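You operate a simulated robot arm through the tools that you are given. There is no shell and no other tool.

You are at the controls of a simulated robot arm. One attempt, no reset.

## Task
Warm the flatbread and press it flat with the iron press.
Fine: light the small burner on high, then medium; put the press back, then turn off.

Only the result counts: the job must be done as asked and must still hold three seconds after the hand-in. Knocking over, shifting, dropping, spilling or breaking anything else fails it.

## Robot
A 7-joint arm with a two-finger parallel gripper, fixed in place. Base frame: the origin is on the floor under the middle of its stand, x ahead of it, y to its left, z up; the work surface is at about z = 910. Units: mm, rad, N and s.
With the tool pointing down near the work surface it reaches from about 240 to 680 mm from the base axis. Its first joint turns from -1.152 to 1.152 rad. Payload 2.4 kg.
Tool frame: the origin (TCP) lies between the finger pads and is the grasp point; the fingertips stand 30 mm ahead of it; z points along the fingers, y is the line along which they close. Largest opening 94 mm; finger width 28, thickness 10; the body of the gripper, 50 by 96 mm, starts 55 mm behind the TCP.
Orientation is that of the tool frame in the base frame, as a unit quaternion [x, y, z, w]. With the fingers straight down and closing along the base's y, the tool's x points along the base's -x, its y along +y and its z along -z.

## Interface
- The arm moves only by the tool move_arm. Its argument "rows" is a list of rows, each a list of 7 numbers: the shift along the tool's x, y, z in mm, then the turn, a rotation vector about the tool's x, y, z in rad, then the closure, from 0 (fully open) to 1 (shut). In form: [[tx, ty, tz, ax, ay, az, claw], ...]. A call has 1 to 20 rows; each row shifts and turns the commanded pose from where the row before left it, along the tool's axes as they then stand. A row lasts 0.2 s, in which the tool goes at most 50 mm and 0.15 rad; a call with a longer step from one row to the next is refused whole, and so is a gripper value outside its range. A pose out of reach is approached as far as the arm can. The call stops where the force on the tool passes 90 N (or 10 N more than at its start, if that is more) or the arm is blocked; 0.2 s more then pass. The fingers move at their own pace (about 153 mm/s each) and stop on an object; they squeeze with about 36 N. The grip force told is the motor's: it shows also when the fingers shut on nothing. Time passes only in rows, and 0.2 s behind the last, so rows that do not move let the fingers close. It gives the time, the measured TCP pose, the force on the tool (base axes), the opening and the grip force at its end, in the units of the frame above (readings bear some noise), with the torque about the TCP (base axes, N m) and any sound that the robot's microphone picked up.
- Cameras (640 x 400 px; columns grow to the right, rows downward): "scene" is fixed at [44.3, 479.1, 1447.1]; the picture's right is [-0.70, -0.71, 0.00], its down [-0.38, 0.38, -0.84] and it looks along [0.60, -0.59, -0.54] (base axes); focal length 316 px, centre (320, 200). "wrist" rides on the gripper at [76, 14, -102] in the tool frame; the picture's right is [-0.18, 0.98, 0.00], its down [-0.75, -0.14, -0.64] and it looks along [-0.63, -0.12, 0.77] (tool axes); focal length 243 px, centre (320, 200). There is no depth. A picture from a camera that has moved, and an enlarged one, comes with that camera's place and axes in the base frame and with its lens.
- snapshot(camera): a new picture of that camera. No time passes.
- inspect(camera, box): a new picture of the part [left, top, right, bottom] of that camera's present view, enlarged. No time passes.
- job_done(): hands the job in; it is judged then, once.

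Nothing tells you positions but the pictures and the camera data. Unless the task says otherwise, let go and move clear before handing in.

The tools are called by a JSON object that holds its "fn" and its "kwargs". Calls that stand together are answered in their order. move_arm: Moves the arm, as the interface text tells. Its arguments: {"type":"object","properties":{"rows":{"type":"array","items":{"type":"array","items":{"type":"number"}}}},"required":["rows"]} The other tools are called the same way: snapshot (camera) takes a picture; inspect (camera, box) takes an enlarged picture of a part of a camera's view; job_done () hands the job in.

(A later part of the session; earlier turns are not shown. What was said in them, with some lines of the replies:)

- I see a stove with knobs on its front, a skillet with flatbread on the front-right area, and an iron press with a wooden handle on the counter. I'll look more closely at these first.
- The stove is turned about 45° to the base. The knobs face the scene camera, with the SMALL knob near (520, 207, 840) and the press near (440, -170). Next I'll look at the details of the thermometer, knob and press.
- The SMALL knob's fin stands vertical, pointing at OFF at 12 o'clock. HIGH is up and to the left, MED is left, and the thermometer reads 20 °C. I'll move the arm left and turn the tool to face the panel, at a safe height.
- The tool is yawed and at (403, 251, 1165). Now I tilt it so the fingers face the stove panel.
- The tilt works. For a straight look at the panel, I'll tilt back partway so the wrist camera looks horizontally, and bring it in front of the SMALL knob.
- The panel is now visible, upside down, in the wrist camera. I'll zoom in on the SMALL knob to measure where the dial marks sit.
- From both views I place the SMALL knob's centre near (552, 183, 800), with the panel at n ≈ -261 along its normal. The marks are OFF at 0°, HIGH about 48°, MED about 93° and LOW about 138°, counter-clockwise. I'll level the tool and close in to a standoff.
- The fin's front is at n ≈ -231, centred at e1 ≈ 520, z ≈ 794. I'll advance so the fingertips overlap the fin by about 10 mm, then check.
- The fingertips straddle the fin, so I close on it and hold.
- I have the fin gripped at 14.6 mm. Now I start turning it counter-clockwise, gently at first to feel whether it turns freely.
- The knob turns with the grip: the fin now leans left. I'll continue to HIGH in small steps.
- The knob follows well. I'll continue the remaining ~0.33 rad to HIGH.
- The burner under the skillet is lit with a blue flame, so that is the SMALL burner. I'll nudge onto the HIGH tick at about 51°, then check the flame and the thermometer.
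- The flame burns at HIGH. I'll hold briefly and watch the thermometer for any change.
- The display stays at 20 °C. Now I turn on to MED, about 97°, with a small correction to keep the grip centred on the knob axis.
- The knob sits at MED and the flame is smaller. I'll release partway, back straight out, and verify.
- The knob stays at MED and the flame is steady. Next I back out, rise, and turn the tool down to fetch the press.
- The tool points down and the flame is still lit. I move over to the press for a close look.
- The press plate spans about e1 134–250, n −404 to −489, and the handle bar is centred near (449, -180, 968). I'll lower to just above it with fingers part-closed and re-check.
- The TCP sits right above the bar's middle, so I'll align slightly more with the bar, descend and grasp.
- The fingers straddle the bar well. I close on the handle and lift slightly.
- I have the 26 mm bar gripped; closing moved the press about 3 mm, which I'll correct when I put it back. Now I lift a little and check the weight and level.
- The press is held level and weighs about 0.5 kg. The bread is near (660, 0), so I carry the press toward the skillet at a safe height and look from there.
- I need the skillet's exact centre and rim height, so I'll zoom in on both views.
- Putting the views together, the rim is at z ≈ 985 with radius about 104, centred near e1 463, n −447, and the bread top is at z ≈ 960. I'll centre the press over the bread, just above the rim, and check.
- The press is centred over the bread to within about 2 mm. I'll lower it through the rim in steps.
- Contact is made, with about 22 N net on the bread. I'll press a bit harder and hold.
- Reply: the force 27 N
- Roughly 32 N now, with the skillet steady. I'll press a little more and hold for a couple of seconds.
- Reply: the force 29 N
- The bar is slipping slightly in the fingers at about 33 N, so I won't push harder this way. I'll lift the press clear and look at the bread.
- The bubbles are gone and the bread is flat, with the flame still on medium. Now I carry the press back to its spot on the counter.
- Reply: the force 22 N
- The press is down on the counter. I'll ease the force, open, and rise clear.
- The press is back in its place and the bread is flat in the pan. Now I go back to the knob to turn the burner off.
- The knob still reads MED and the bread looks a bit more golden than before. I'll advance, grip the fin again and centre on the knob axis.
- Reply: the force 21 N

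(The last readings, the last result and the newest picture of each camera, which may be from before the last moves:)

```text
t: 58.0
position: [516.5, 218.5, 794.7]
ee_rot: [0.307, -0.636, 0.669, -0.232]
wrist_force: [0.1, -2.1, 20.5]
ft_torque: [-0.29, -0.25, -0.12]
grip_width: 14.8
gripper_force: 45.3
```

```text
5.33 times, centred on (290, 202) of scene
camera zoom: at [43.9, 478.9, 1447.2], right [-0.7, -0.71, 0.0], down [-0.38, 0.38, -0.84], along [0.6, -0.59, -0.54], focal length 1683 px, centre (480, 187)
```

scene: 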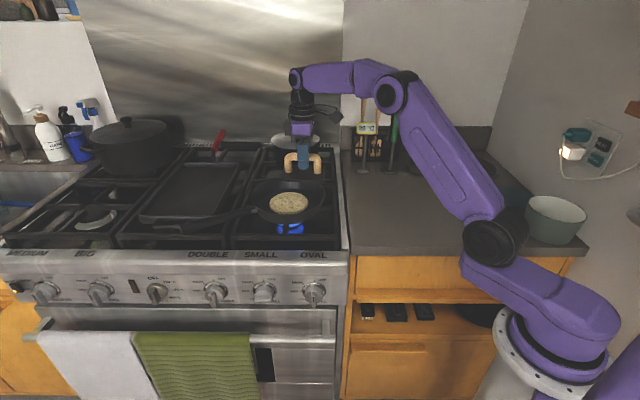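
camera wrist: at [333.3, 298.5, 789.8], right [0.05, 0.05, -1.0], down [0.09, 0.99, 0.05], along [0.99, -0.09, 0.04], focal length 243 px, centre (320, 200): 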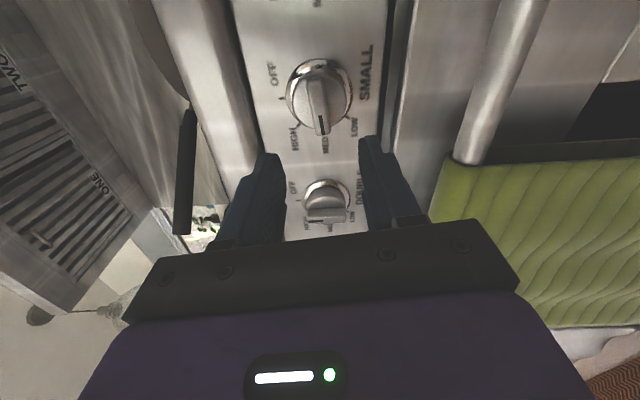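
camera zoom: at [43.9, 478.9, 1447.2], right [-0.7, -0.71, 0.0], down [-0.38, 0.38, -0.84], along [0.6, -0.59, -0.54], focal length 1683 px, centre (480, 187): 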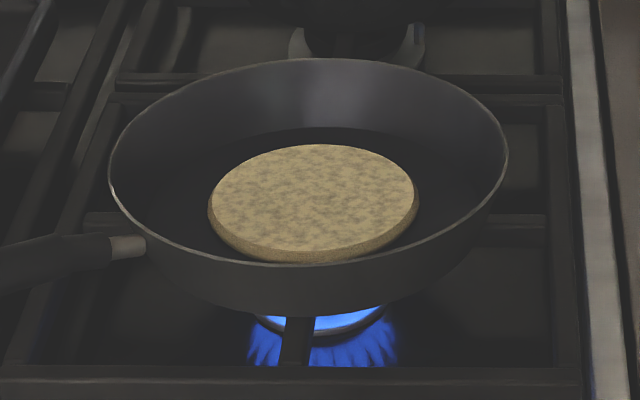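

Gripped. I'll relieve the small vertical load, then turn clockwise back toward OFF.

{"fn": "move_arm", "kwargs": {"rows": [[0, -2, 0, 0, 0, 0.05, 1], [0, 0, 0, 0, 0, 0.11, 1], [0, 0, 0, 0, 0, 0.11, 1], [0, 0, 0, 0, 0, 0.11, 1], [0, 0, 0, 0, 0, 0.11, 1]]}}

{"fn": "inspect", "kwargs": {"camera": "wrist", "box": [200, 60, 440, 210]}}

```text
t: 59.2
position: [515.8, 218.4, 795.2]
ee_rot: [-0.144, 0.692, -0.592, 0.387]
wrist_force: [7.5, 2.5, 15.1]
ft_torque: [-0.13, -0.09, -0.13]
grip_width: 15.1
gripper_force: 44.8
```

```text
2.67 times, centred on (320, 135) of wrist
camera zoom: at [397.4, 245.6, 754.2], right [0.38, 0.37, -0.85], down [0.01, 0.91, 0.41], along [0.93, -0.16, 0.34], focal length 647 px, centre (320, 373)
```

zoom: 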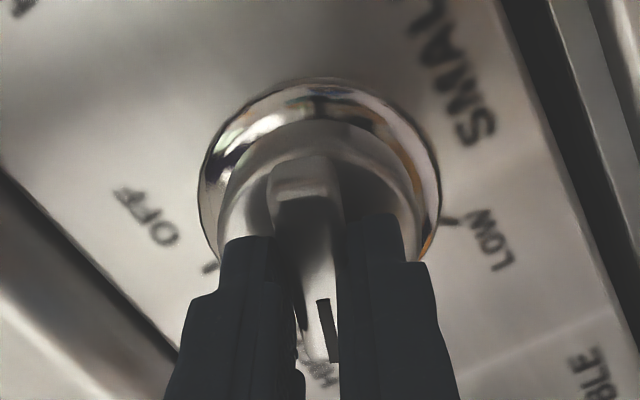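

{"fn": "move_arm", "kwargs": {"rows": [[-1.0, -0.8, 0, 0, 0, 0.12, 1], [0, 0, 0, 0, 0, 0.12, 1], [0, 0, 0, 0, 0, 0.12, 1], [0, 0, 0, 0, 0, 0.12, 1], [0, 0, 0, 0, 0, 0.12, 1]]}}

{"fn": "inspect", "kwargs": {"camera": "wrist", "box": [200, 60, 440, 210]}}

```text
t: 60.4
position: [516.4, 219.4, 796.0]
ee_rot: [0.067, 0.705, -0.45, 0.545]
wrist_force: [9.1, 2.4, 0.3]
ft_torque: [-0.71, -0.69, 0.97]
grip_width: 14.9
gripper_force: 45.0
```

```text
2.67 times, centred on (320, 135) of wrist
camera zoom: at [421.7, 270.2, 724.8], right [0.65, 0.65, -0.4], down [-0.24, 0.67, 0.7], along [0.72, -0.36, 0.59], focal length 647 px, centre (320, 373)
```

zoom: 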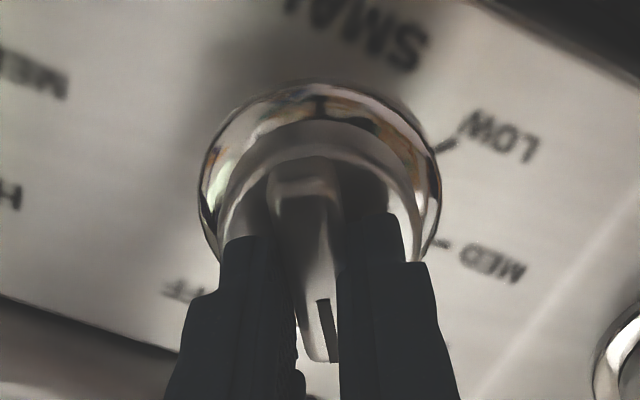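

{"fn": "move_arm", "kwargs": {"rows": [[-0.3, 0.3, 0, 0, 0, 0.12, 1], [0, 0, 0, 0, 0, 0.12, 1], [0, 0, 0, 0, 0, 0.12, 1], [0, 0, 0, 0, 0, 0.12, 1], [0, 0, 0, 0, 0, 0.12, 1], [0, 0, 0, 0, 0, 0, 1]]}}

{"fn": "inspect", "kwargs": {"camera": "wrist", "box": [200, 60, 440, 210]}}

{"fn": "inspect", "kwargs": {"camera": "scene", "box": [200, 150, 360, 310]}}

```text
t: 61.8
position: [516.5, 218.2, 794.9]
ee_rot: [0.273, 0.653, -0.271, 0.653]
wrist_force: [-16.1, -5.0, 6.5]
ft_torque: [0.77, 0.83, -0.33]
grip_width: 15.1
gripper_force: 45.0
```

```text
2.67 times, centred on (320, 135) of wrist
camera zoom: at [453.9, 302.2, 719.8], right [0.7, 0.69, 0.19], down [-0.55, 0.35, 0.75], along [0.46, -0.63, 0.63], focal length 647 px, centre (320, 373)
```

zoom: 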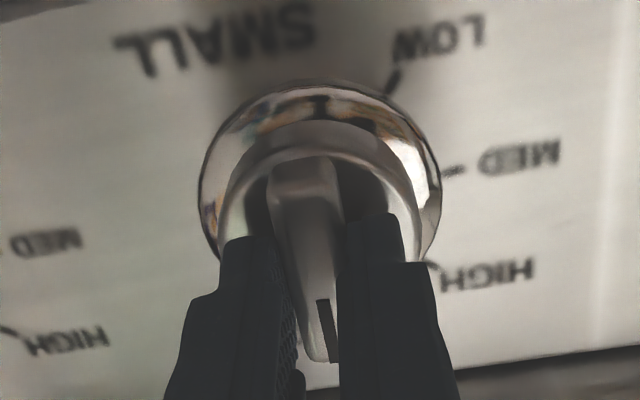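

```text
2.50 times, centred on (280, 230) of scene
camera zoom: at [43.9, 478.9, 1447.2], right [-0.7, -0.71, 0.0], down [-0.38, 0.38, -0.84], along [0.6, -0.59, -0.54], focal length 789 px, centre (420, 125)
```

zoom: 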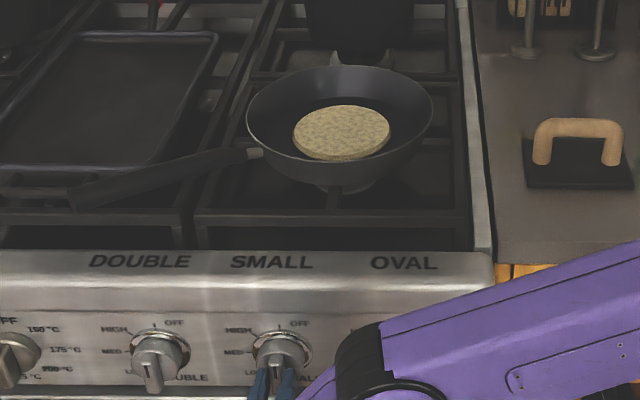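

The flame is out and the fin is back at OFF. I'll release, back away and verify.

{"fn": "move_arm", "kwargs": {"rows": [[0, -1.2, 0, 0, 0, 0, 1], [0, 0, 0, 0, 0, 0, 0.7], [0, 0, 0, 0, 0, 0, 0.5], [0, 0, -15, 0, 0, 0, 0.5], [0, 0, -35, 0, 0, 0, 0.5], [0, 0, -40, 0, 0, 0, 0.5], [0, 0, -30, 0, 0, 0, 0.5], [0, 0, -30, 0, 0, 0, 0.5]]}}

{"fn": "inspect", "kwargs": {"camera": "scene", "box": [230, 270, 300, 314]}}

{"fn": "snapshot", "kwargs": {"camera": "scene"}}

{"fn": "inspect", "kwargs": {"camera": "scene", "box": [240, 165, 340, 240]}}

```text
t: 63.6
position: [409.1, 326.3, 795.4]
ee_rot: [0.272, 0.653, -0.271, 0.653]
wrist_force: [0.1, -0.9, 0.3]
ft_torque: [-0.02, 0.0, 0.02]
grip_width: 47.0
gripper_force: 0.0
```

```text
9.09 times, centred on (265, 292) of scene
camera zoom: at [44.3, 479.0, 1447.1], right [-0.7, -0.71, 0.0], down [-0.38, 0.38, -0.84], along [0.6, -0.59, -0.54], focal length 2868 px, centre (820, -636)
```

zoom: 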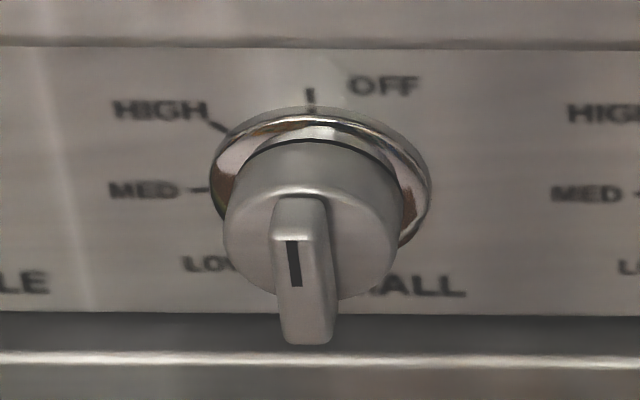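

```text
taken
```

scene: 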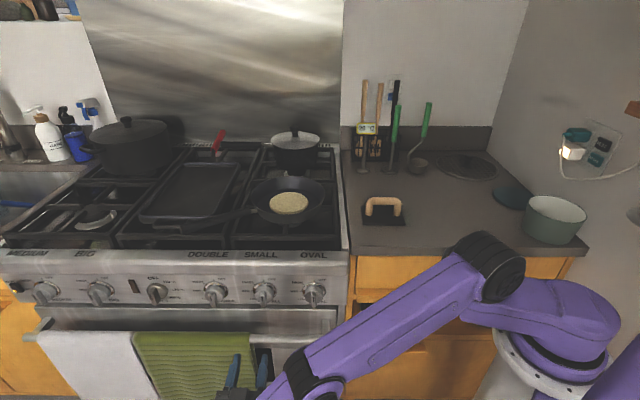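

```text
5.33 times, centred on (290, 202) of scene
camera zoom: at [44.3, 479.0, 1447.1], right [-0.7, -0.71, 0.0], down [-0.38, 0.38, -0.84], along [0.6, -0.59, -0.54], focal length 1683 px, centre (480, 187)
```

zoom: 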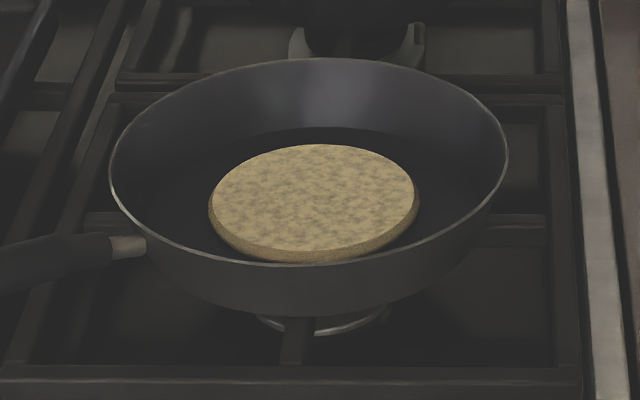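

The burner is off with the knob at OFF, the flatbread lies flat in the skillet, and the press is back in its original place. Nothing else looks disturbed and the arm is clear, so I'm handing in. One uncertainty: I had no reading of the bread's own temperature. The thermometer stayed at 20 °C, so its being warm rests on about 45 s over the flame and its slightly more golden look.

{"fn": "job_done", "kwargs": {}}

```text
The job is handed in.
```

I pressed the flatbread flat and heated it over the small burner, but I couldn't measure whether it is actually warm. The job is handed in, and no verdict came back.

- **Burner:** I lit the small burner on high and held it there for a couple of seconds. I then turned it to medium and left it on for the rest of the work, about 45 s of flame in all.
- **Pressing:** The press went down on the bread with about 33 N, until the handle began to slip slightly in the fingers. When I lifted it, the bubbles were gone and the bread was flat.
- **Press:** It is back on the counter within a few millimetres of where it started.
- **Off:** I turned the knob back to OFF only after the press was back, and the flame went out.
- **Warmth:** The thermometer on the counter stayed at 20 °C throughout, so it does not seem to track the pan. The only signs of warmth are the time over the flame and a slightly more golden colour.

Nothing else looked moved in the last pictures, and the arm was clear of the stove at hand-in.
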